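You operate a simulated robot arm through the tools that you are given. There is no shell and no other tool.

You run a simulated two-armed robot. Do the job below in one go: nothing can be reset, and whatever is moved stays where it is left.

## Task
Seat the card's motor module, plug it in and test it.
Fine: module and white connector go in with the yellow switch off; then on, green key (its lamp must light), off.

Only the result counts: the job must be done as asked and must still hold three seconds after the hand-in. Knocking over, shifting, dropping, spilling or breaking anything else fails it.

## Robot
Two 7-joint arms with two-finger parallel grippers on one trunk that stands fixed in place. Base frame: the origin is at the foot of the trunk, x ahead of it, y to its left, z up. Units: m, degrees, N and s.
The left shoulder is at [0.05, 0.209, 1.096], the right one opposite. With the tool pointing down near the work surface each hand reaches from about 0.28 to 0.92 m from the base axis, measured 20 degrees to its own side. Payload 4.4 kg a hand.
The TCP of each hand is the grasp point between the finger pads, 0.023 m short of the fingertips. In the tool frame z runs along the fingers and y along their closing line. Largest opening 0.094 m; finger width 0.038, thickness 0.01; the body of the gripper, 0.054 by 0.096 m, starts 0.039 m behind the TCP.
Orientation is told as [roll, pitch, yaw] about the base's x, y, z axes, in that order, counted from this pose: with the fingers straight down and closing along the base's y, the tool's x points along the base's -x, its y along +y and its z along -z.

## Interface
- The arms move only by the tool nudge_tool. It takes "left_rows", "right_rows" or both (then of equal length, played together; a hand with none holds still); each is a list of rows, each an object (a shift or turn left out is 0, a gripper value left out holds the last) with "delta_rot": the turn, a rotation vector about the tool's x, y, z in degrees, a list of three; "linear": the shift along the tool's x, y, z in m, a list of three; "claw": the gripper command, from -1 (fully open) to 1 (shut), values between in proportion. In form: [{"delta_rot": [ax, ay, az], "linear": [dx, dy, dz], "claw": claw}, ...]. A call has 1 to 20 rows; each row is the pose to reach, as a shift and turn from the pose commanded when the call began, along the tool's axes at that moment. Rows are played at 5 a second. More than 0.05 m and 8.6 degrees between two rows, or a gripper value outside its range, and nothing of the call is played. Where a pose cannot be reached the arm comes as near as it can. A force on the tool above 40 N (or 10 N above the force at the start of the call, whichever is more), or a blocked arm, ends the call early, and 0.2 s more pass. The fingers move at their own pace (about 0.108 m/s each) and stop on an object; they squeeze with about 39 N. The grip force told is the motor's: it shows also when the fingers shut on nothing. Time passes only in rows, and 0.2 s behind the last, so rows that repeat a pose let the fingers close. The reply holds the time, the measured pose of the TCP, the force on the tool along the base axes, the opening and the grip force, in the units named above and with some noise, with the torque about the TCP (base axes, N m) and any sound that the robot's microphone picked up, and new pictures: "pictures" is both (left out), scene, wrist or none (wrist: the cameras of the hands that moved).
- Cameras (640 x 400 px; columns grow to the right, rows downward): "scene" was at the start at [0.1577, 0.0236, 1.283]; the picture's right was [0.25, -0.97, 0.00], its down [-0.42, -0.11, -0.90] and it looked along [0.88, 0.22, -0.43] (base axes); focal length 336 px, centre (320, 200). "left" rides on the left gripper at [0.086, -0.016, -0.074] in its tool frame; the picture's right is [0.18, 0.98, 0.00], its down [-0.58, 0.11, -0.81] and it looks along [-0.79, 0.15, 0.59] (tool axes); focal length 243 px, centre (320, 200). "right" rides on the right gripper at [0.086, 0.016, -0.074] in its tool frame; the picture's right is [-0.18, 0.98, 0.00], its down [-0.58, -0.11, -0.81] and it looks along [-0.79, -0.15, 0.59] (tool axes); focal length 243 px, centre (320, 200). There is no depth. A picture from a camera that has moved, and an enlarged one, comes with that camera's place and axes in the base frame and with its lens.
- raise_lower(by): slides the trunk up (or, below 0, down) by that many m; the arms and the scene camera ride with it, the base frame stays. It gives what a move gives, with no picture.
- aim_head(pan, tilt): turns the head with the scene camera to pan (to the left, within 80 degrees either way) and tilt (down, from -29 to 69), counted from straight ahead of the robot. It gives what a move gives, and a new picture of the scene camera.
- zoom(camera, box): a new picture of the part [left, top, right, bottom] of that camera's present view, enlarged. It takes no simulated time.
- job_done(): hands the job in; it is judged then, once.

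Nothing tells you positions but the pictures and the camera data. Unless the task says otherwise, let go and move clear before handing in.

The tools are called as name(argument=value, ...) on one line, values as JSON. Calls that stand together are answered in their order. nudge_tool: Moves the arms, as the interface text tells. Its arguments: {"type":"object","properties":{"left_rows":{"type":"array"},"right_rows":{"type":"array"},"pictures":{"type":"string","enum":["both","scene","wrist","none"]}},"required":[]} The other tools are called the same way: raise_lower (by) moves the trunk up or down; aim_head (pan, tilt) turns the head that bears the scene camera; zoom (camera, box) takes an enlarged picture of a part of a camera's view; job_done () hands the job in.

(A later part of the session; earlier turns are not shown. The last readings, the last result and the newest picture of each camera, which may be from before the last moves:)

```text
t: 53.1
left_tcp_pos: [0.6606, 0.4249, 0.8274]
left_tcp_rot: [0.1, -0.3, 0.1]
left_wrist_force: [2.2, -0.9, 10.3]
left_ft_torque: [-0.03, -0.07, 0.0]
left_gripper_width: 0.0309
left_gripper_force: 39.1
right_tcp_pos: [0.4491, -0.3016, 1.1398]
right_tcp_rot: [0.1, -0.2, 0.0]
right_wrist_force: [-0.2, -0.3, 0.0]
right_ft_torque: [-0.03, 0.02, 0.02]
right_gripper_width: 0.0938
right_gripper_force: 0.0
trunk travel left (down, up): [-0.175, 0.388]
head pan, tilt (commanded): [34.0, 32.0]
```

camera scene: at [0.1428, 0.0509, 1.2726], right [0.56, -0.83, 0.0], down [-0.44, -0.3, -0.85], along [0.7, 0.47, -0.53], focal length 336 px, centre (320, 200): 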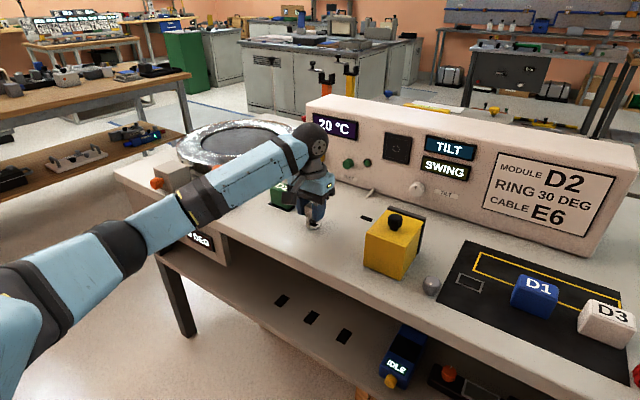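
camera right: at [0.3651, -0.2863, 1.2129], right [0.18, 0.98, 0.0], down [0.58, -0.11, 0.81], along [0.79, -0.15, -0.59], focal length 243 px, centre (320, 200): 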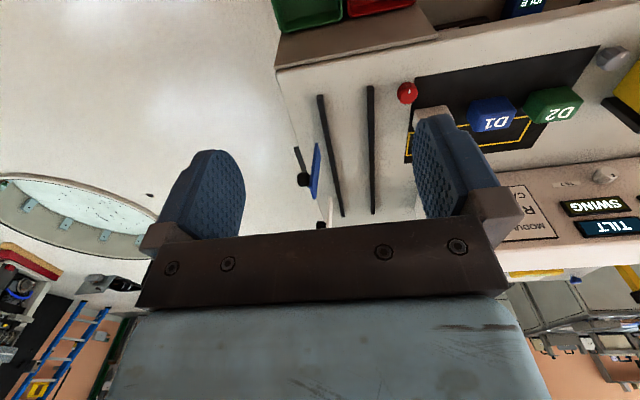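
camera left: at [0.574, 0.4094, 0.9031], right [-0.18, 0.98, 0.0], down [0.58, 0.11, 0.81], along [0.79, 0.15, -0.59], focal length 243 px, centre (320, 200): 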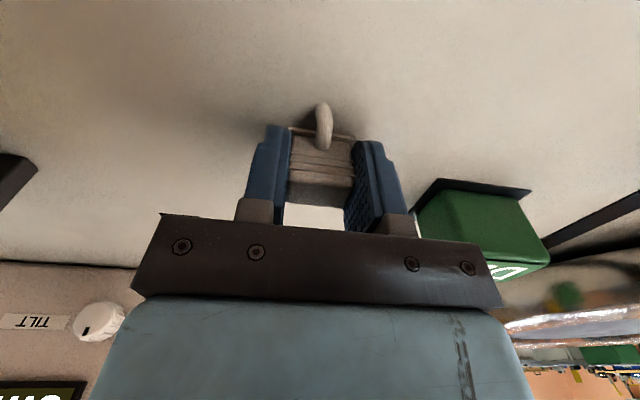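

nudge_tool(left_rows=[{"linear": [0, 0, 0.0007]}, {"linear": [0, 0, 0.0014]}, {"linear": [0, 0, 0.0014]}], pictures="wrist")

zoom(camera="scene", box=[290, 195, 338, 235])

```text
t: 53.9
left_tcp_pos: [0.6605, 0.4247, 0.8283]
left_tcp_rot: [0.1, -0.4, 0.0]
left_wrist_force: [6.5, 2.7, 18.5]
left_ft_torque: [0.09, -0.26, 0.0]
left_gripper_width: 0.0308
left_gripper_force: 39.2
right_tcp_pos: [0.449, -0.3024, 1.1399]
right_tcp_rot: [0.1, -0.2, 0.0]
right_wrist_force: [0.0, 0.4, 0.0]
right_ft_torque: [0.02, 0.0, -0.01]
right_gripper_width: 0.0942
right_gripper_force: 0.0
trunk travel left (down, up): [-0.175, 0.388]
head pan, tilt (commanded): [34.0, 32.0]
camera left: at [0.5736, 0.4092, 0.9012], right [-0.19, 0.98, 0.0], down [0.58, 0.11, 0.81], along [0.8, 0.15, -0.59], focal length 243 px, centre (320, 200)
```

left: 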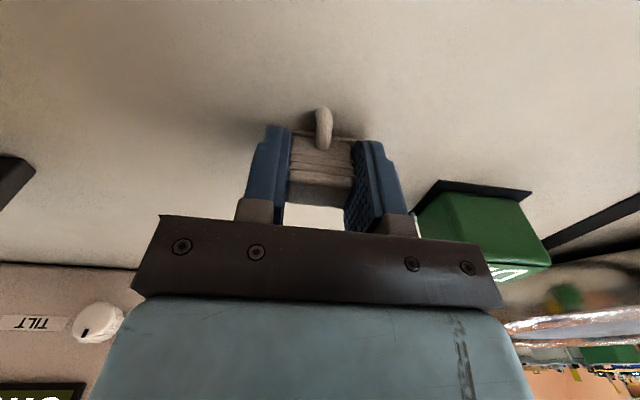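

```text
10.00 times, centred on (314, 215) of scene
camera zoom: at [0.1413, 0.0498, 1.273], right [0.56, -0.83, 0.0], down [-0.44, -0.3, -0.85], along [0.7, 0.47, -0.53], focal length 3356 px, centre (380, 50)
```

zoom: 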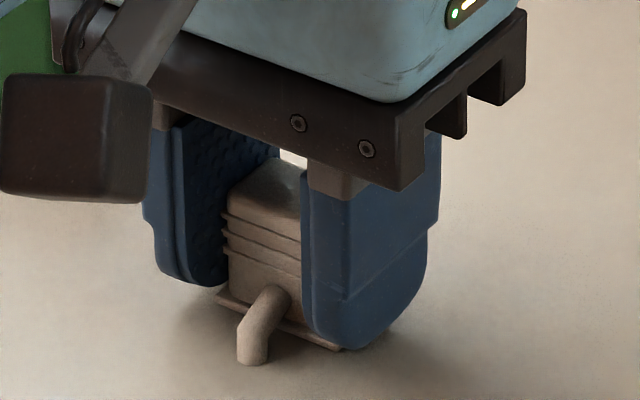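

nudge_tool(left_rows=[{"linear": [0, 0, 0.0007]}, {"linear": [0, 0, 0.0014]}, {"linear": [0, 0, 0.002]}, {"linear": [0, 0, 0.0025]}, {"linear": [0, 0, 0.0025]}], pictures="none")

zoom(camera="scene", box=[290, 195, 338, 235])

```text
t: 55.1
left_tcp_pos: [0.6594, 0.4242, 0.828]
left_tcp_rot: [0.3, -0.4, 0.2]
left_wrist_force: [12.6, 6.2, 35.9]
left_ft_torque: [0.13, -0.44, 0.02]
left_gripper_width: 0.0309
left_gripper_force: 39.1
right_tcp_pos: [0.4486, -0.3031, 1.1403]
right_tcp_rot: [0.1, -0.2, 0.0]
right_wrist_force: [0.1, -0.6, 0.0]
right_ft_torque: [-0.01, 0.01, -0.01]
right_gripper_width: 0.094
right_gripper_force: 0.1
trunk travel left (down, up): [-0.175, 0.388]
head pan, tilt (commanded): [34.0, 32.0]
```

```text
10.00 times, centred on (314, 215) of scene
camera zoom: at [0.14, 0.0489, 1.2732], right [0.56, -0.83, 0.0], down [-0.44, -0.29, -0.85], along [0.7, 0.48, -0.53], focal length 3356 px, centre (380, 50)
```

zoom: 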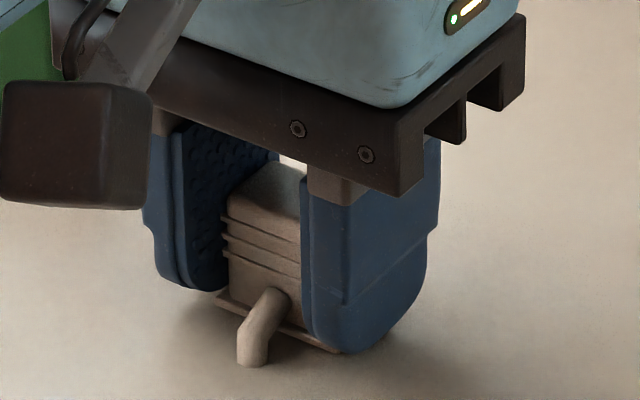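

The plug bottomed out, with no more travel at 36 N. I'll relieve the pressure, then open the fingers and lift away.

nudge_tool(left_rows=[{"linear": [0, 0, -0.002], "claw": 1}, {"linear": [0, 0, -0.004]}, {"linear": [0, 0, -0.005]}, {"linear": [0, 0, -0.005]}], pictures="none")

nudge_tool(left_rows=[{"claw": -0.2}, {"claw": -0.2}, {"claw": -0.2}], pictures="none")

nudge_tool(left_rows=[{"linear": [0, 0, -0.005]}, {"linear": [0, 0, -0.015]}, {"linear": [0, 0, -0.035]}, {"linear": [0, 0, -0.06]}, {"linear": [0, 0, -0.09]}, {"linear": [0, 0, -0.12]}, {"linear": [0, 0, -0.12]}], pictures="both")

zoom(camera="scene", box=[280, 180, 344, 240])

zoom(camera="left", box=[260, 30, 388, 110])

```text
t: 56.1
left_tcp_pos: [0.6589, 0.4244, 0.8277]
left_tcp_rot: [0.1, -0.1, 0.0]
left_wrist_force: [10.7, 3.5, 11.5]
left_ft_torque: [0.02, -0.41, 0.04]
left_gripper_width: 0.0308
left_gripper_force: 38.7
right_tcp_pos: [0.4491, -0.3018, 1.139]
right_tcp_rot: [0.0, 0.0, 0.0]
right_wrist_force: [0.1, -0.4, 0.3]
right_ft_torque: [-0.01, -0.01, 0.01]
right_gripper_width: 0.0939
right_gripper_force: 0.0
trunk travel left (down, up): [-0.175, 0.388]
head pan, tilt (commanded): [34.0, 32.0]
```

```text
t: 56.9
left_tcp_pos: [0.6612, 0.4253, 0.8267]
left_tcp_rot: [0.1, 0.0, 0.1]
left_wrist_force: [-0.5, -0.3, -0.5]
left_ft_torque: [0.01, -0.01, 0.0]
left_gripper_width: 0.0565
left_gripper_force: 0.2
right_tcp_pos: [0.4491, -0.3017, 1.1392]
right_tcp_rot: [0.0, 0.0, 0.0]
right_wrist_force: [-0.1, 0.0, 0.1]
right_ft_torque: [-0.02, -0.02, -0.01]
right_gripper_width: 0.0939
right_gripper_force: 0.0
trunk travel left (down, up): [-0.175, 0.388]
head pan, tilt (commanded): [34.0, 32.0]
```

```text
t: 58.5
left_tcp_pos: [0.6604, 0.4266, 0.9474]
left_tcp_rot: [0.1, 0.1, 0.0]
left_wrist_force: [-0.5, -0.6, -0.5]
left_ft_torque: [0.06, 0.01, -0.04]
left_gripper_width: 0.0563
left_gripper_force: 0.1
right_tcp_pos: [0.4506, -0.3023, 1.1383]
right_tcp_rot: [0.1, 0.0, -0.1]
right_wrist_force: [0.7, 0.4, -0.1]
right_ft_torque: [0.0, 0.02, 0.03]
right_gripper_width: 0.0938
right_gripper_force: 0.0
trunk travel left (down, up): [-0.175, 0.388]
head pan, tilt (commanded): [34.0, 32.0]
camera scene: at [0.143, 0.0511, 1.2725], right [0.56, -0.83, 0.0], down [-0.44, -0.3, -0.85], along [0.7, 0.47, -0.53], focal length 336 px, centre (320, 200)
camera left: at [0.5743, 0.4104, 1.0214], right [-0.19, 0.98, 0.0], down [0.58, 0.11, 0.81], along [0.79, 0.15, -0.59], focal length 243 px, centre (320, 200)
```

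scene: 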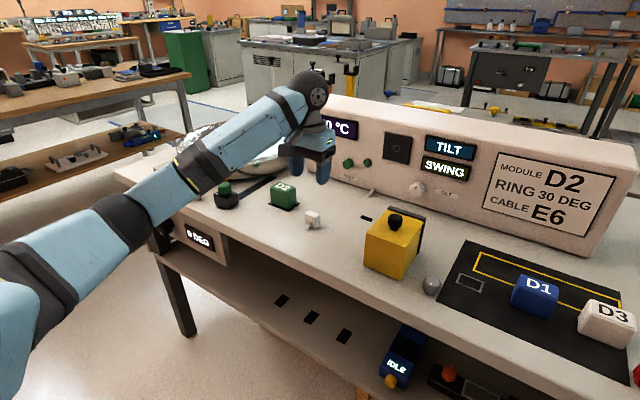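
left: 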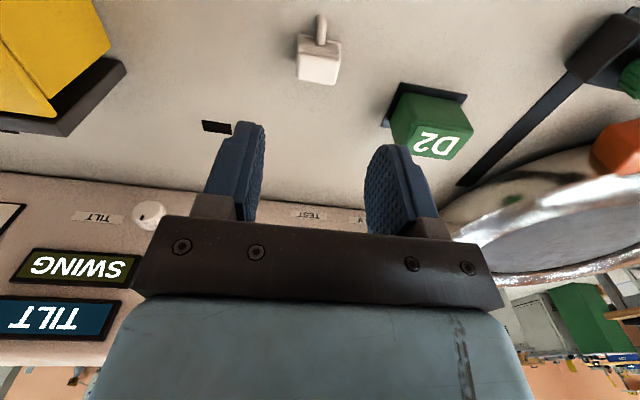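

```text
6.67 times, centred on (312, 210) of scene
camera zoom: at [0.143, 0.0511, 1.2725], right [0.56, -0.83, 0.0], down [-0.44, -0.3, -0.85], along [0.7, 0.47, -0.53], focal length 2237 px, centre (373, 133)
```

zoom: 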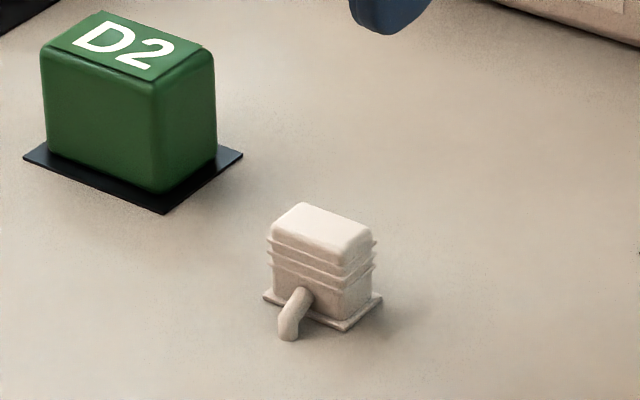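

```text
5.00 times, centred on (324, 70) of left
camera zoom: at [0.5743, 0.4104, 1.0214], right [-0.19, 0.98, 0.0], down [0.58, 0.11, 0.81], along [0.79, 0.15, -0.59], focal length 1213 px, centre (300, 850)
```

zoom: 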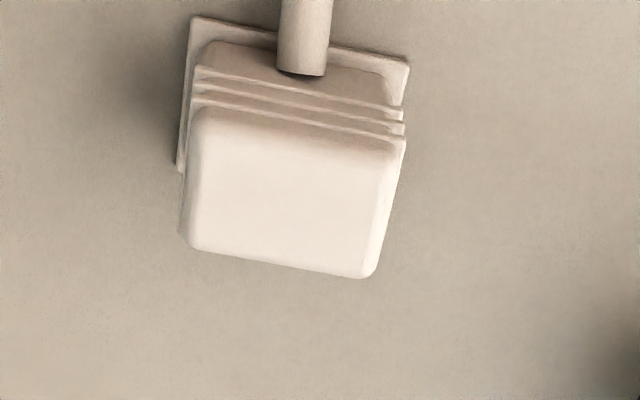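

The plug is fully home in the socket. Next is the yellow 24 V switch, so I'll study the knob, pointer, labels and panel geometry closely. I'll move the left hand back first so it doesn't block the view.

nudge_tool(left_rows=[{"linear": [0.03, 0.02, -0.02], "claw": -0.2}, {"linear": [0.06, 0.04, -0.05]}, {"linear": [0.09, 0.06, -0.08]}, {"linear": [0.12, 0.075, -0.1]}, {"linear": [0.12, 0.075, -0.1]}], pictures="both")

zoom(camera="left", box=[250, 130, 410, 230])

aim_head(pan=35, tilt=25)

```text
t: 59.7
left_tcp_pos: [0.5401, 0.5011, 1.0478]
left_tcp_rot: [0.0, 0.0, 0.1]
left_wrist_force: [0.6, -0.1, 0.0]
left_ft_torque: [0.0, 0.0, 0.05]
left_gripper_width: 0.0567
left_gripper_force: 0.1
right_tcp_pos: [0.4509, -0.3006, 1.1393]
right_tcp_rot: [0.0, 0.1, 0.1]
right_wrist_force: [0.1, -0.6, 0.5]
right_ft_torque: [0.0, -0.01, -0.06]
right_gripper_width: 0.0943
right_gripper_force: 0.0
trunk travel left (down, up): [-0.175, 0.388]
head pan, tilt (commanded): [34.0, 32.0]
camera scene: at [0.1432, 0.051, 1.2725], right [0.56, -0.83, 0.0], down [-0.44, -0.3, -0.85], along [0.7, 0.47, -0.53], focal length 336 px, centre (320, 200)
camera left: at [0.4537, 0.4853, 1.1217], right [-0.18, 0.98, 0.0], down [0.58, 0.11, 0.81], along [0.79, 0.15, -0.59], focal length 243 px, centre (320, 200)
```

scene: 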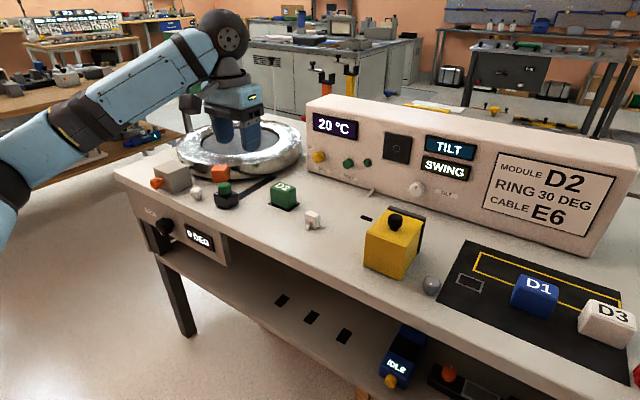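
left: 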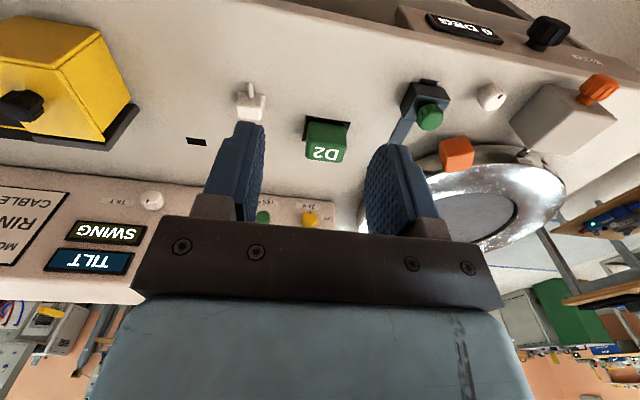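

```text
4.00 times, centred on (330, 180) of left
camera zoom: at [0.4537, 0.4853, 1.1217], right [-0.18, 0.98, 0.0], down [0.58, 0.11, 0.81], along [0.79, 0.15, -0.59], focal length 970 px, centre (280, 280)
```

zoom: 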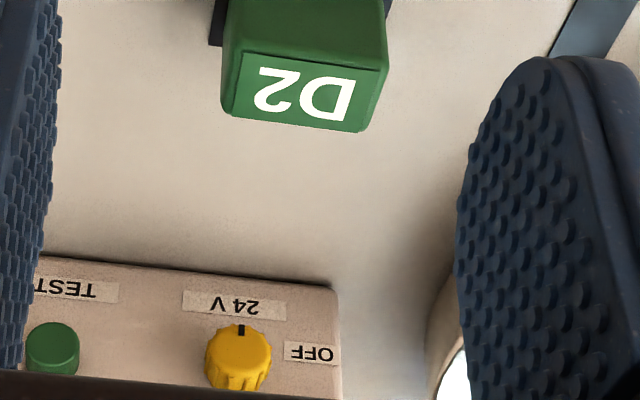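

```text
t: 60.4
left_tcp_pos: [0.5399, 0.5007, 1.0481]
left_tcp_rot: [0.0, 0.0, 0.2]
left_wrist_force: [-0.3, 0.5, -0.2]
left_ft_torque: [0.02, 0.01, -0.05]
left_gripper_width: 0.0565
left_gripper_force: 0.0
right_tcp_pos: [0.4511, -0.3021, 1.1382]
right_tcp_rot: [0.0, -0.1, 0.0]
right_wrist_force: [-0.8, 0.8, -0.2]
right_ft_torque: [-0.03, -0.01, -0.02]
right_gripper_width: 0.094
right_gripper_force: 0.1
trunk travel left (down, up): [-0.175, 0.388]
head pan, tilt (commanded): [35.0, 25.0]
camera scene: at [0.144, 0.0536, 1.2837], right [0.57, -0.82, 0.0], down [-0.35, -0.24, -0.91], along [0.74, 0.52, -0.42], focal length 336 px, centre (320, 200)
```

scene: 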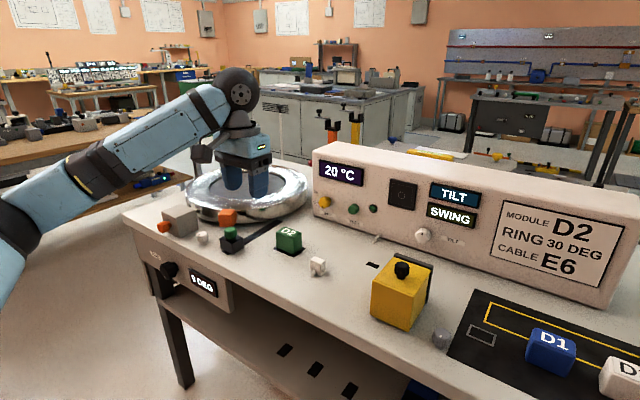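

zoom(camera="scene", box=[305, 180, 385, 230])

zoom(camera="scene", box=[308, 185, 348, 220])

zoom(camera="scene", box=[300, 130, 400, 230])

```text
8.00 times, centred on (345, 205) of scene
camera zoom: at [0.144, 0.0536, 1.2837], right [0.57, -0.82, 0.0], down [-0.35, -0.24, -0.91], along [0.74, 0.52, -0.42], focal length 2685 px, centre (120, 160)
```

zoom: 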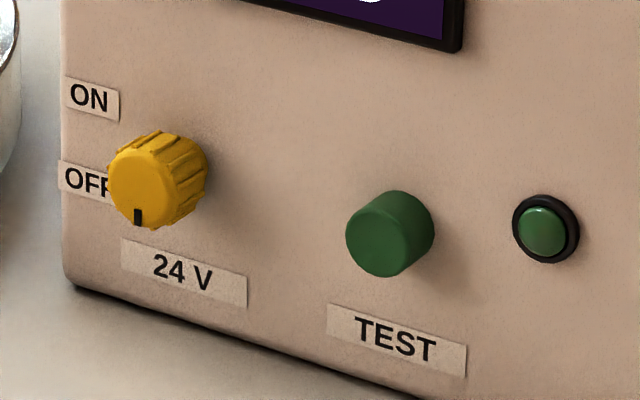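

```text
11.43 times, centred on (328, 202) of scene
camera zoom: at [0.144, 0.0536, 1.2837], right [0.57, -0.82, 0.0], down [-0.35, -0.24, -0.91], along [0.74, 0.52, -0.42], focal length 3836 px, centre (229, 171)
```

zoom: 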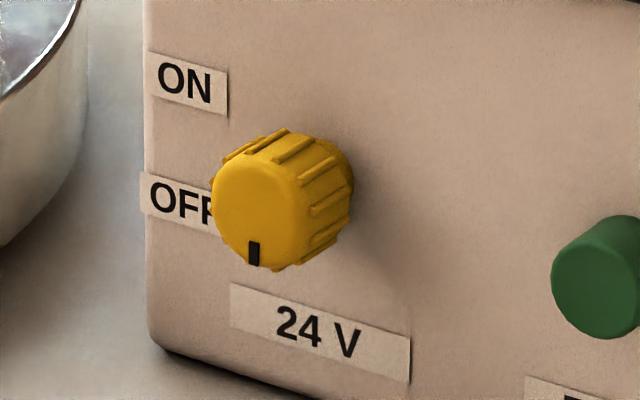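

```text
4.00 times, centred on (350, 180) of scene
camera zoom: at [0.144, 0.0536, 1.2837], right [0.57, -0.82, 0.0], down [-0.35, -0.24, -0.91], along [0.74, 0.52, -0.42], focal length 1342 px, centre (200, 280)
```

zoom: 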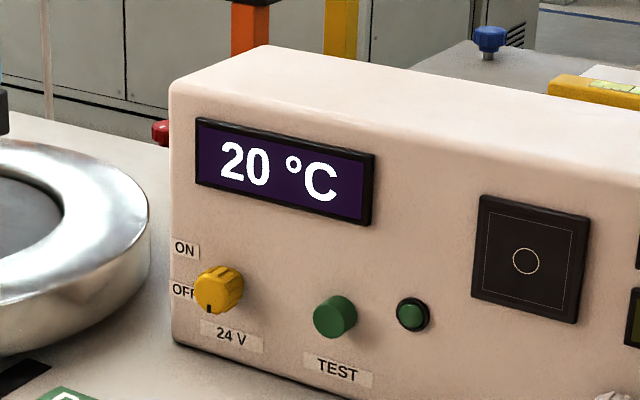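

The panel is vertical at x ≈ 0.878, and the knob face is at about (0.848, 0.538, 0.873) with its pointer straight down and OFF at lower left. I'll pitch the hand forward 35° so I can grip the knob without touching D2, and view the panel from there.

nudge_tool(left_rows=[{"linear": [-0.025, 0, 0.015], "delta_rot": [0, -6, 0], "claw": -0.2}, {"linear": [-0.05, 0, 0.03], "delta_rot": [0, -12, 0]}, {"linear": [-0.08, 0, 0.045], "delta_rot": [0, -18, 0]}, {"linear": [-0.11, 0, 0.06], "delta_rot": [0, -24, 0]}, {"linear": [-0.14, 0, 0.075], "delta_rot": [0, -30, 0]}, {"linear": [-0.16, 0, 0.088], "delta_rot": [0, -35, 0]}, {"linear": [-0.16, 0, 0.088], "delta_rot": [0, -35, 0]}], pictures="both")

zoom(camera="left", box=[200, 60, 440, 210])

```text
t: 62.0
left_tcp_pos: [0.7, 0.4987, 0.9602]
left_tcp_rot: [0.1, -35.2, -0.1]
left_wrist_force: [-0.2, 0.3, 0.4]
left_ft_torque: [-0.02, -0.03, 0.01]
left_gripper_width: 0.0564
left_gripper_force: 0.0
right_tcp_pos: [0.4495, -0.3027, 1.139]
right_tcp_rot: [0.0, 0.1, 0.0]
right_wrist_force: [0.1, 0.2, 0.2]
right_ft_torque: [0.03, 0.0, 0.01]
right_gripper_width: 0.0942
right_gripper_force: 0.1
trunk travel left (down, up): [-0.175, 0.388]
head pan, tilt (commanded): [35.0, 25.0]
camera scene: at [0.1438, 0.0535, 1.2837], right [0.57, -0.82, 0.0], down [-0.35, -0.24, -0.91], along [0.74, 0.52, -0.42], focal length 336 px, centre (320, 200)
camera left: at [0.5866, 0.4843, 0.9708], right [-0.15, 0.98, -0.1], down [0.01, 0.11, 0.99], along [0.99, 0.15, -0.03], focal length 243 px, centre (320, 200)
```

scene: 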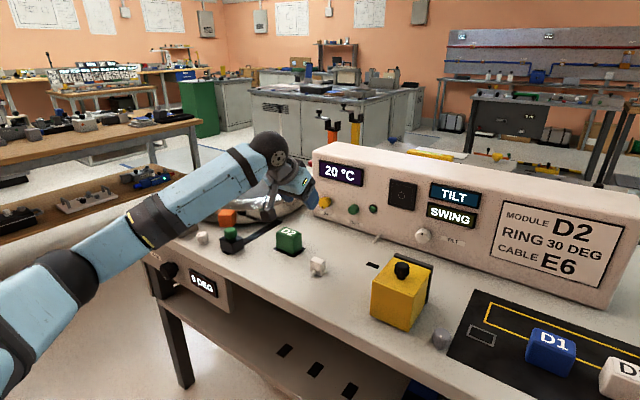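
left: 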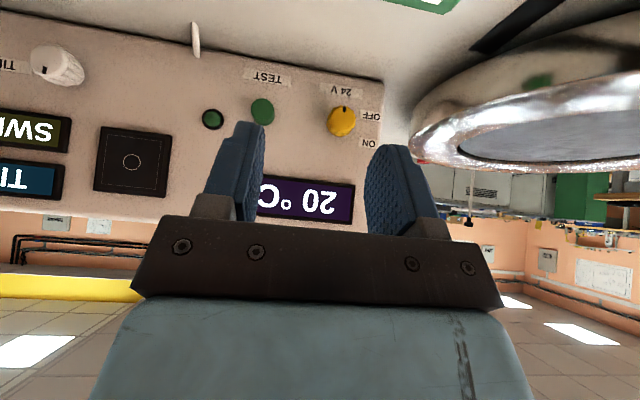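

```text
2.67 times, centred on (320, 135) of left
camera zoom: at [0.5866, 0.4843, 0.9708], right [-0.15, 0.98, -0.1], down [0.01, 0.11, 0.99], along [0.99, 0.15, -0.03], focal length 647 px, centre (320, 373)
```

zoom: 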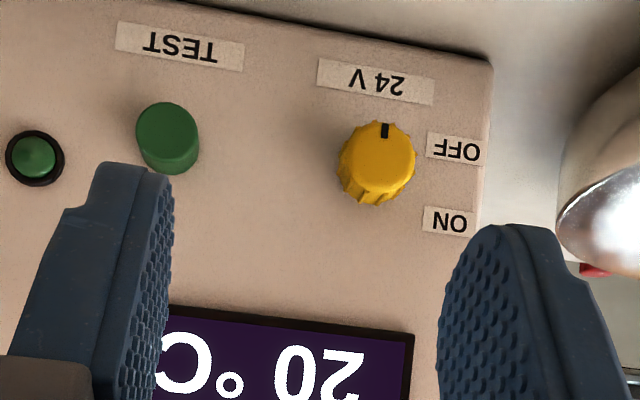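

This frontal view confirms the knob axis at y 0.538, z 0.872, and the test key at about (0.862, 0.452, 0.870). I'll swing the hand −30° about the knob axis first so there's room to turn clockwise toward ON.

nudge_tool(left_rows=[{"delta_rot": [6.14, 0, -4.3], "claw": -0.1}, {"delta_rot": [12.3, 0, -8.6]}, {"delta_rot": [18.4, 0, -12.9]}, {"delta_rot": [24.57, 0, -17.2]}, {"delta_rot": [24.57, 0, -17.2]}], pictures="both")

```text
t: 63.2
left_tcp_pos: [0.7005, 0.4997, 0.9608]
left_tcp_rot: [-35.2, -29.7, 19.4]
left_wrist_force: [0.4, -0.2, -0.9]
left_ft_torque: [-0.02, -0.01, -0.01]
left_gripper_width: 0.0518
left_gripper_force: 0.1
right_tcp_pos: [0.4509, -0.3021, 1.1401]
right_tcp_rot: [-0.1, 0.1, 0.0]
right_wrist_force: [-0.6, 0.7, -0.1]
right_ft_torque: [0.0, -0.02, 0.0]
right_gripper_width: 0.0939
right_gripper_force: 0.1
trunk travel left (down, up): [-0.175, 0.388]
head pan, tilt (commanded): [35.0, 25.0]
camera scene: at [0.1439, 0.0535, 1.2837], right [0.57, -0.82, 0.0], down [-0.35, -0.24, -0.91], along [0.74, 0.52, -0.42], focal length 336 px, centre (320, 200)
camera left: at [0.5865, 0.4926, 0.9774], right [-0.15, 0.8, -0.58], down [0.01, 0.59, 0.81], along [0.99, 0.11, -0.1], focal length 243 px, centre (320, 200)
```

scene: 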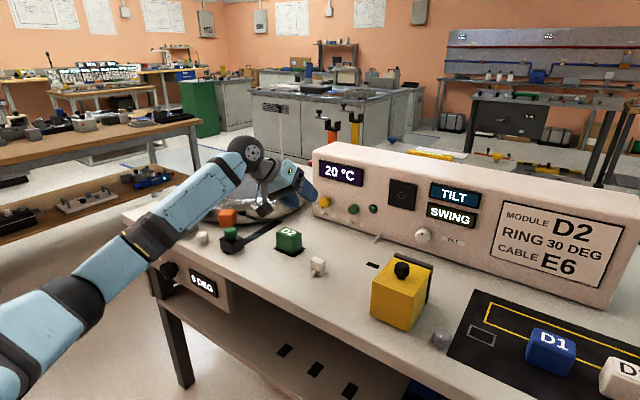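
left: 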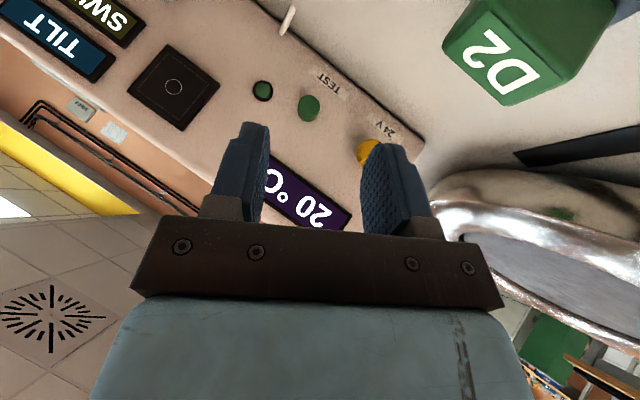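

nudge_tool(left_rows=[{"linear": [-0.0175, 0.0155, 0.0141]}, {"linear": [-0.0349, 0.0311, 0.0282]}, {"linear": [-0.0524, 0.0466, 0.0424]}, {"linear": [-0.0698, 0.0622, 0.0565]}, {"linear": [-0.0873, 0.0777, 0.0706]}, {"linear": [-0.0873, 0.0777, 0.0706]}], pictures="both")

zoom(camera="scene", box=[260, 150, 388, 230])

zoom(camera="left", box=[220, 60, 440, 200])

```text
t: 64.6
left_tcp_pos: [0.8128, 0.5642, 0.9145]
left_tcp_rot: [-35.1, -29.9, 19.3]
left_wrist_force: [0.5, -0.9, -0.1]
left_ft_torque: [0.04, -0.01, 0.03]
left_gripper_width: 0.0515
left_gripper_force: 0.0
right_tcp_pos: [0.4499, -0.3015, 1.1399]
right_tcp_rot: [-0.1, 0.0, -0.1]
right_wrist_force: [0.4, -0.2, -0.4]
right_ft_torque: [-0.02, 0.0, -0.01]
right_gripper_width: 0.094
right_gripper_force: 0.0
trunk travel left (down, up): [-0.175, 0.388]
head pan, tilt (commanded): [35.0, 25.0]
camera scene: at [0.1438, 0.0537, 1.2838], right [0.57, -0.82, 0.0], down [-0.35, -0.24, -0.91], along [0.74, 0.52, -0.42], focal length 336 px, centre (320, 200)
camera left: at [0.6988, 0.5567, 0.9317], right [-0.15, 0.8, -0.58], down [0.01, 0.59, 0.81], along [0.99, 0.11, -0.1], focal length 243 px, centre (320, 200)
```

scene: 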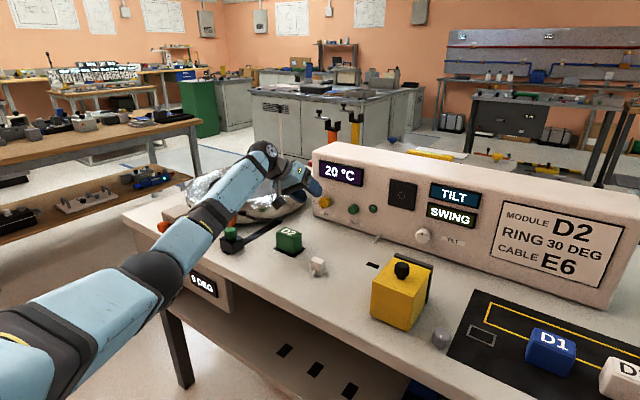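
left: 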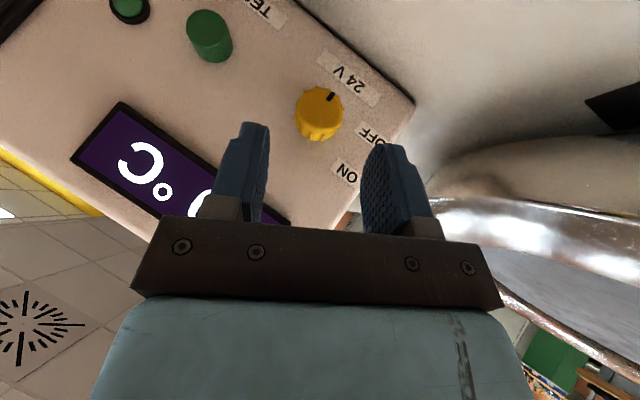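

```text
5.00 times, centred on (324, 190) of scene
camera zoom: at [0.1438, 0.0537, 1.2838], right [0.57, -0.82, 0.0], down [-0.35, -0.24, -0.91], along [0.74, 0.52, -0.42], focal length 1678 px, centre (300, 250)
```

zoom: 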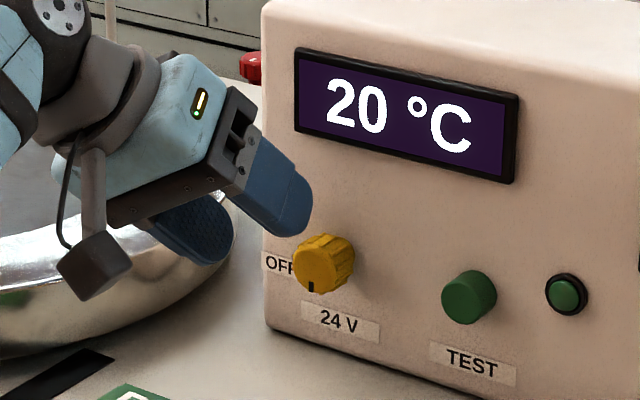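

```text
2.86 times, centred on (330, 130) of left
camera zoom: at [0.6988, 0.5567, 0.9317], right [-0.15, 0.8, -0.58], down [0.01, 0.59, 0.81], along [0.99, 0.11, -0.1], focal length 693 px, centre (291, 400)
```

zoom: 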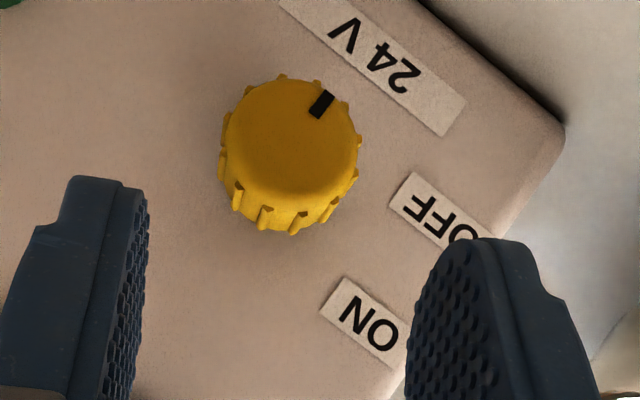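

The knob reads at about (0.848, 0.539–0.540, 0.871), directly ahead along the fingers. I'll advance straight along the tool axis.

nudge_tool(left_rows=[{"linear": [0.0002, 0.0003, 0.015]}, {"linear": [0.0004, 0.0005, 0.03]}, {"linear": [0.0005, 0.0008, 0.042]}, {"linear": [0.0006, 0.001, 0.052]}, {"linear": [0.0007, 0.001, 0.06]}, {"linear": [0.0007, 0.001, 0.06]}], pictures="both")

zoom(camera="left", box=[220, 60, 440, 200])

zoom(camera="scene", box=[280, 170, 376, 230])

```text
t: 66.0
left_tcp_pos: [0.8468, 0.5392, 0.8705]
left_tcp_rot: [-35.0, -29.9, 19.2]
left_wrist_force: [-0.1, 0.2, 0.0]
left_ft_torque: [0.0, 0.04, 0.0]
left_gripper_width: 0.0516
left_gripper_force: 0.0
right_tcp_pos: [0.4509, -0.3007, 1.1393]
right_tcp_rot: [0.1, 0.0, 0.0]
right_wrist_force: [0.5, 0.6, 0.5]
right_ft_torque: [-0.03, 0.0, 0.0]
right_gripper_width: 0.0939
right_gripper_force: 0.1
trunk travel left (down, up): [-0.175, 0.388]
head pan, tilt (commanded): [35.0, 25.0]
camera scene: at [0.1439, 0.0536, 1.2837], right [0.57, -0.82, 0.0], down [-0.35, -0.24, -0.91], along [0.74, 0.52, -0.42], focal length 336 px, centre (320, 200)
camera left: at [0.7329, 0.5325, 0.888], right [-0.15, 0.8, -0.58], down [0.01, 0.59, 0.81], along [0.99, 0.11, -0.1], focal length 243 px, centre (320, 200)
```

scene: 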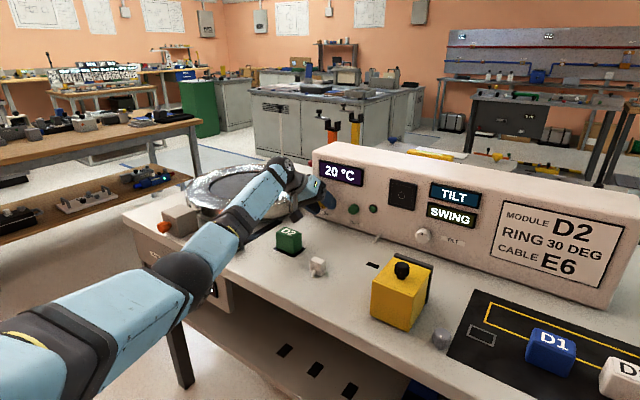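
left: 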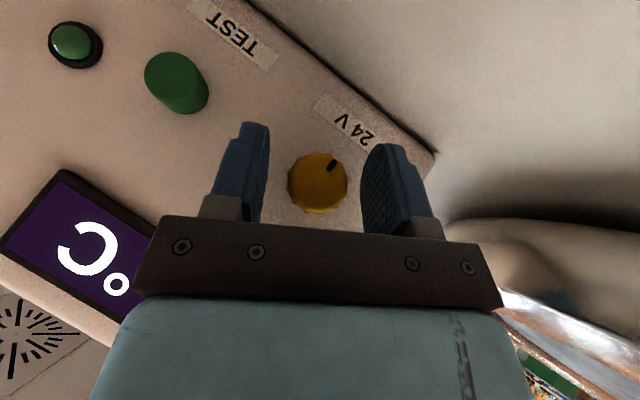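

```text
2.86 times, centred on (330, 130) of left
camera zoom: at [0.7329, 0.5325, 0.888], right [-0.15, 0.8, -0.58], down [0.01, 0.59, 0.81], along [0.99, 0.11, -0.1], focal length 693 px, centre (291, 400)
```

zoom: 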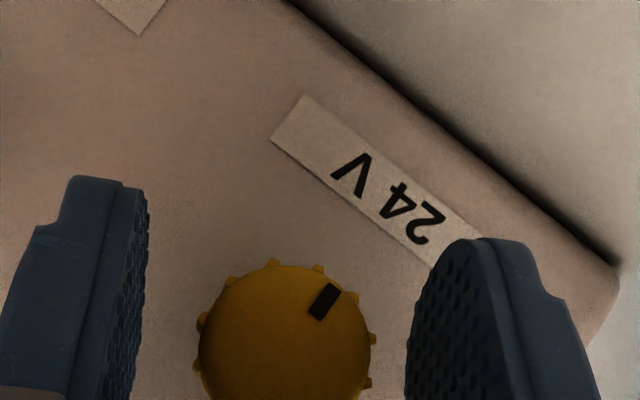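

```text
6.67 times, centred on (328, 200) of scene
camera zoom: at [0.1439, 0.0536, 1.2837], right [0.57, -0.82, 0.0], down [-0.35, -0.24, -0.91], along [0.74, 0.52, -0.42], focal length 2237 px, centre (267, 200)
```

zoom: 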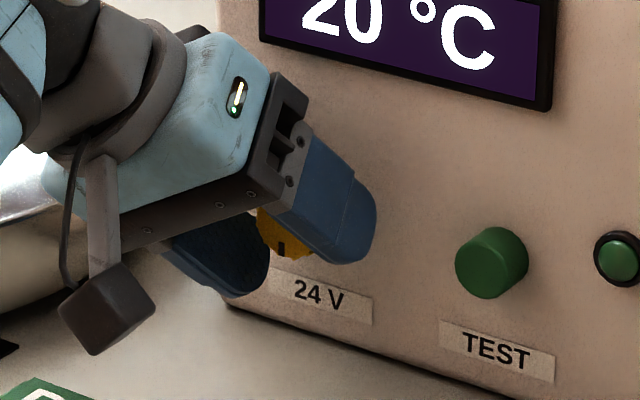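

The knob face sits exactly at the grasp point between the pads. I'll close on it.

nudge_tool(left_rows=[{"claw": 0.2}, {"claw": 0.6}, {"claw": 1}, {"claw": 1}], pictures="wrist")

zoom(camera="left", box=[240, 100, 400, 200])

```text
t: 67.0
left_tcp_pos: [0.8463, 0.5401, 0.87]
left_tcp_rot: [-35.1, -29.8, 19.3]
left_wrist_force: [1.4, 1.5, -0.1]
left_ft_torque: [0.0, -0.26, -0.38]
left_gripper_width: 0.032
left_gripper_force: 45.0
right_tcp_pos: [0.4496, -0.3018, 1.1399]
right_tcp_rot: [0.0, 0.0, 0.0]
right_wrist_force: [-0.2, -0.1, 0.3]
right_ft_torque: [-0.03, 0.02, -0.05]
right_gripper_width: 0.094
right_gripper_force: 0.1
trunk travel left (down, up): [-0.175, 0.388]
head pan, tilt (commanded): [35.0, 25.0]
camera left: at [0.7329, 0.5326, 0.8878], right [-0.15, 0.8, -0.58], down [0.01, 0.59, 0.81], along [0.99, 0.11, -0.1], focal length 243 px, centre (320, 200)
```

left: 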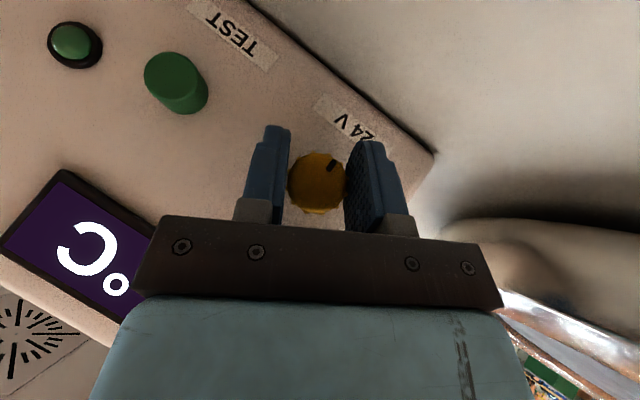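

```text
4.00 times, centred on (320, 150) of left
camera zoom: at [0.7329, 0.5326, 0.8878], right [-0.15, 0.8, -0.58], down [0.01, 0.59, 0.81], along [0.99, 0.11, -0.1], focal length 970 px, centre (320, 400)
```

zoom: 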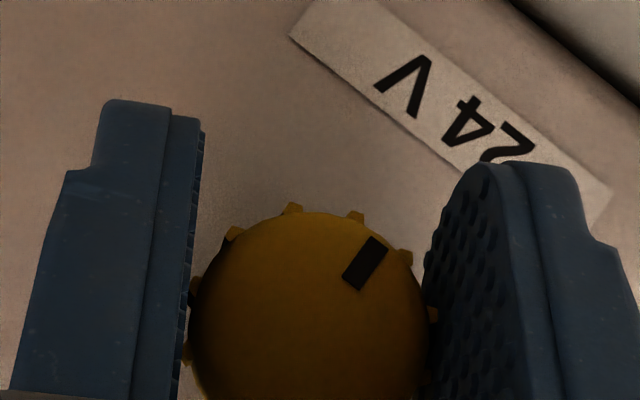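

Gripped at 32 mm. I'll turn slowly clockwise, which is positive about base x, and watch torque and pointer.

nudge_tool(left_rows=[{"delta_rot": [-4.1, 0, 2.87], "claw": 1}, {"delta_rot": [-8.19, 0, 5.74]}, {"delta_rot": [-12.3, 0, 8.6]}, {"delta_rot": [-16.4, 0, 11.5]}, {"delta_rot": [-16.4, 0, 11.5]}], pictures="wrist")

zoom(camera="left", box=[240, 100, 400, 200])

```text
t: 68.2
left_tcp_pos: [0.8466, 0.5397, 0.8705]
left_tcp_rot: [-12.0, -34.5, 6.9]
left_wrist_force: [4.6, 0.9, 1.2]
left_ft_torque: [0.03, -0.07, -0.37]
left_gripper_width: 0.0316
left_gripper_force: 44.5
right_tcp_pos: [0.4502, -0.302, 1.1387]
right_tcp_rot: [-0.1, -0.1, -0.1]
right_wrist_force: [0.3, 0.3, 0.0]
right_ft_torque: [-0.01, -0.03, 0.0]
right_gripper_width: 0.0937
right_gripper_force: 0.0
trunk travel left (down, up): [-0.175, 0.388]
head pan, tilt (commanded): [35.0, 25.0]
camera left: at [0.7329, 0.5268, 0.884], right [-0.15, 0.95, -0.27], down [0.01, 0.28, 0.96], along [0.99, 0.14, -0.05], focal length 243 px, centre (320, 200)
```

left: 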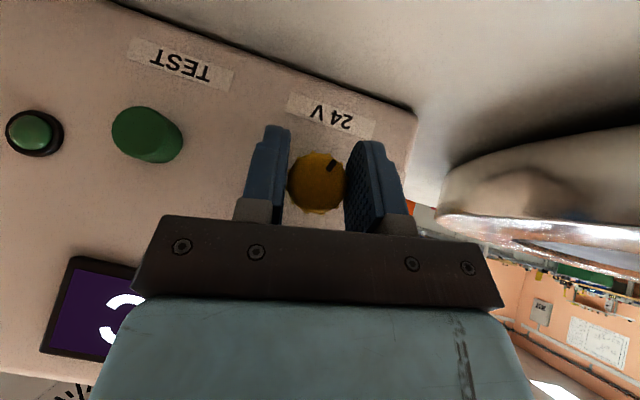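

```text
4.00 times, centred on (320, 150) of left
camera zoom: at [0.7329, 0.5268, 0.884], right [-0.15, 0.95, -0.27], down [0.01, 0.28, 0.96], along [0.99, 0.14, -0.05], focal length 970 px, centre (320, 400)
```

zoom: 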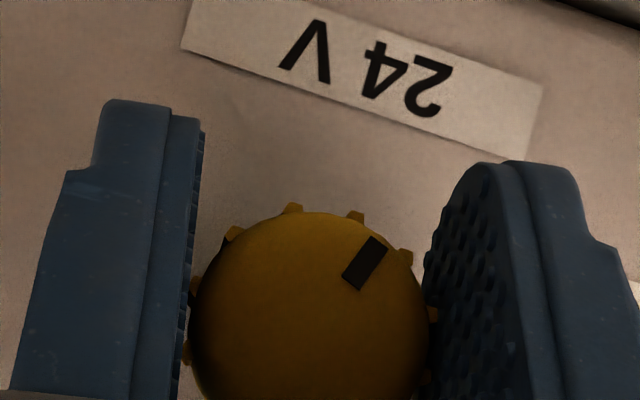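

The knob turns with the hand and offers very little torque. I'll continue clockwise.

nudge_tool(left_rows=[{"delta_rot": [-4.1, 0, 2.87], "claw": 1}, {"delta_rot": [-8.19, 0, 5.74]}, {"delta_rot": [-12.3, 0, 8.6]}, {"delta_rot": [-16.4, 0, 11.5]}, {"delta_rot": [-20.5, 0, 14.35]}, {"delta_rot": [-24.6, 0, 17.2]}, {"delta_rot": [-24.6, 0, 17.2]}], pictures="both")

zoom(camera="left", box=[220, 40, 440, 180])

zoom(camera="scene", box=[280, 150, 408, 230])

```text
t: 69.8
left_tcp_pos: [0.847, 0.5396, 0.8716]
left_tcp_rot: [24.3, -32.7, -13.5]
left_wrist_force: [7.3, -0.2, 1.4]
left_ft_torque: [0.0, 0.31, -0.42]
left_gripper_width: 0.0317
left_gripper_force: 44.7
right_tcp_pos: [0.4504, -0.3008, 1.1395]
right_tcp_rot: [0.0, 0.0, 0.0]
right_wrist_force: [0.0, 0.4, -0.3]
right_ft_torque: [0.0, 0.04, 0.0]
right_gripper_width: 0.094
right_gripper_force: 0.0
trunk travel left (down, up): [-0.175, 0.388]
head pan, tilt (commanded): [35.0, 25.0]
camera scene: at [0.1445, 0.0535, 1.2837], right [0.57, -0.82, 0.0], down [-0.35, -0.24, -0.91], along [0.74, 0.52, -0.42], focal length 336 px, centre (320, 200)
camera left: at [0.7329, 0.5213, 0.8751], right [-0.15, 0.96, 0.24], down [0.01, -0.24, 0.97], along [0.99, 0.15, 0.02], focal length 243 px, centre (320, 200)
```

scene: 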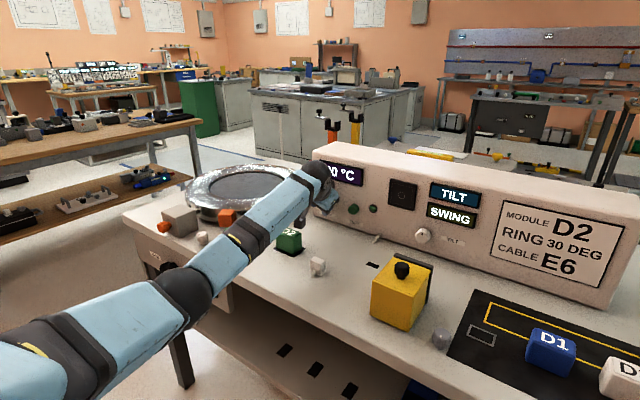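
left: 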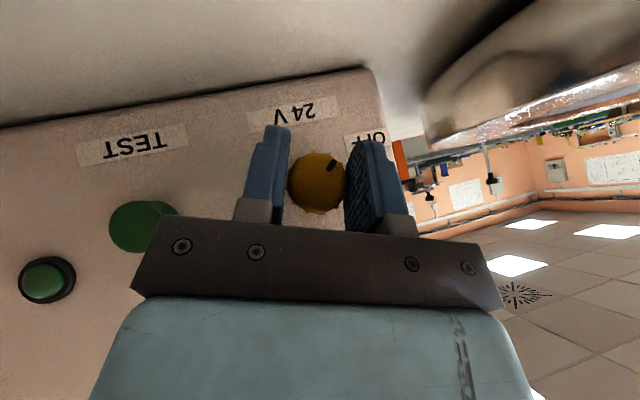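

```text
2.86 times, centred on (330, 110) of left
camera zoom: at [0.7329, 0.5213, 0.8751], right [-0.15, 0.96, 0.24], down [0.01, -0.24, 0.97], along [0.99, 0.15, 0.02], focal length 693 px, centre (291, 457)
```

zoom: 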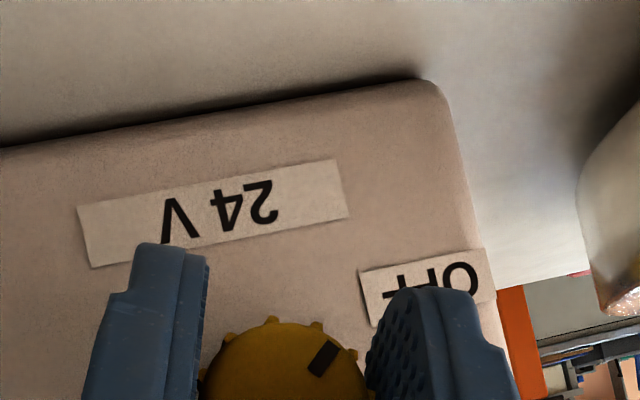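

```text
5.00 times, centred on (344, 190) of scene
camera zoom: at [0.1445, 0.0535, 1.2837], right [0.57, -0.82, 0.0], down [-0.35, -0.24, -0.91], along [0.74, 0.52, -0.42], focal length 1678 px, centre (200, 250)
```

zoom: 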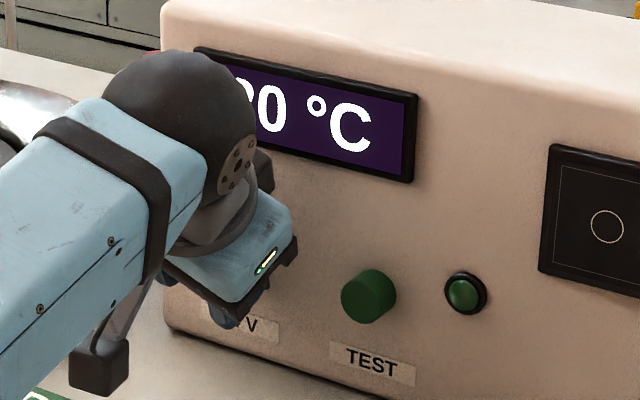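

The knob has turned about 50° so far. The hand's camera box is getting close to D2's top, so I'll check that gap before going further.

zoom(camera="scene", box=[270, 200, 334, 260])

zoom(camera="left", box=[280, 140, 360, 190])

```text
6.67 times, centred on (302, 230) of scene
camera zoom: at [0.1445, 0.0535, 1.2837], right [0.57, -0.82, 0.0], down [-0.35, -0.24, -0.91], along [0.74, 0.52, -0.42], focal length 2237 px, centre (440, 0)
```

zoom: 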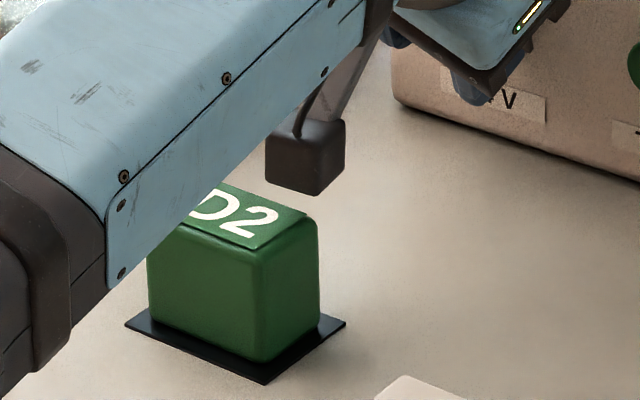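

```text
8.00 times, centred on (320, 165) of left
camera zoom: at [0.7329, 0.5213, 0.8751], right [-0.15, 0.96, 0.24], down [0.01, -0.24, 0.97], along [0.99, 0.15, 0.02], focal length 1941 px, centre (320, 480)
```

zoom: 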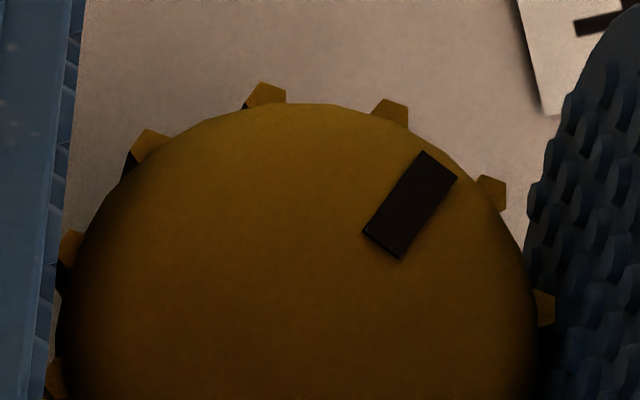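

The camera box is only a few millimetres above D2, so I won't turn further in this grip. I'll release, back off along the fingers, and look at where the pointer stays.

nudge_tool(left_rows=[{"claw": -0.1}, {"claw": -0.1}, {"linear": [0, 0, -0.01]}, {"linear": [0, 0, -0.025]}, {"linear": [0, 0, -0.045]}, {"linear": [0, 0, -0.06]}, {"linear": [0, 0, -0.06]}], pictures="both")

zoom(camera="left", box=[220, 40, 440, 180])

```text
t: 71.4
left_tcp_pos: [0.8133, 0.5242, 0.9177]
left_tcp_rot: [24.0, -32.5, -13.4]
left_wrist_force: [0.9, -0.6, -0.4]
left_ft_torque: [0.0, 0.02, -0.02]
left_gripper_width: 0.0519
left_gripper_force: 0.0
right_tcp_pos: [0.451, -0.3014, 1.1391]
right_tcp_rot: [0.0, 0.0, 0.1]
right_wrist_force: [-0.7, 0.2, -0.4]
right_ft_torque: [0.0, 0.02, -0.01]
right_gripper_width: 0.0942
right_gripper_force: 0.0
trunk travel left (down, up): [-0.175, 0.388]
head pan, tilt (commanded): [35.0, 25.0]
camera scene: at [0.144, 0.0537, 1.2837], right [0.57, -0.82, 0.0], down [-0.35, -0.24, -0.91], along [0.74, 0.52, -0.42], focal length 336 px, centre (320, 200)
camera left: at [0.6984, 0.5048, 0.9219], right [-0.15, 0.96, 0.24], down [0.01, -0.24, 0.97], along [0.99, 0.15, 0.02], focal length 243 px, centre (320, 200)
```

scene: 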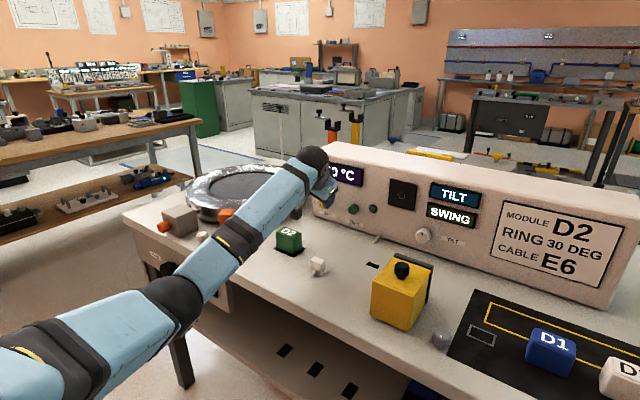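
left: 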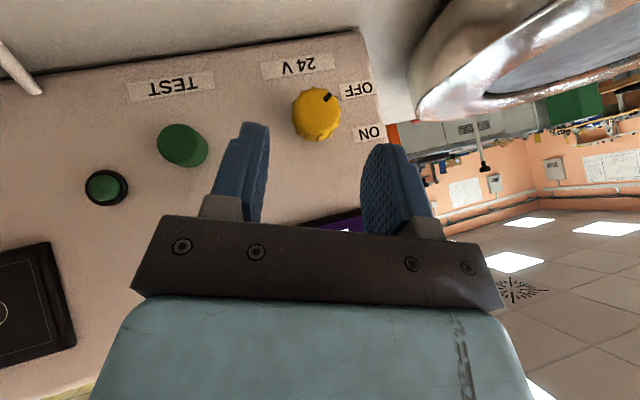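

```text
2.86 times, centred on (330, 110) of left
camera zoom: at [0.6984, 0.5048, 0.9219], right [-0.15, 0.96, 0.24], down [0.01, -0.24, 0.97], along [0.99, 0.15, 0.02], focal length 693 px, centre (291, 457)
```

zoom: 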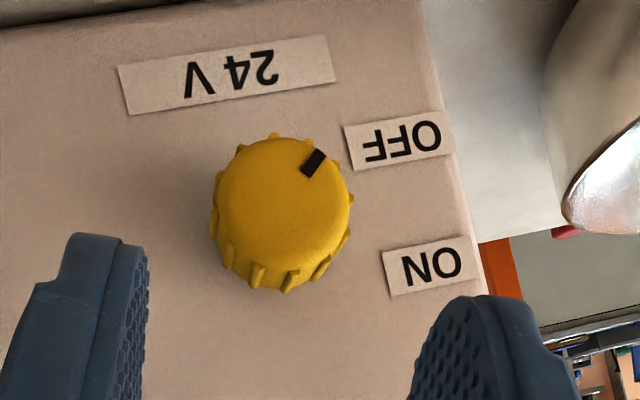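

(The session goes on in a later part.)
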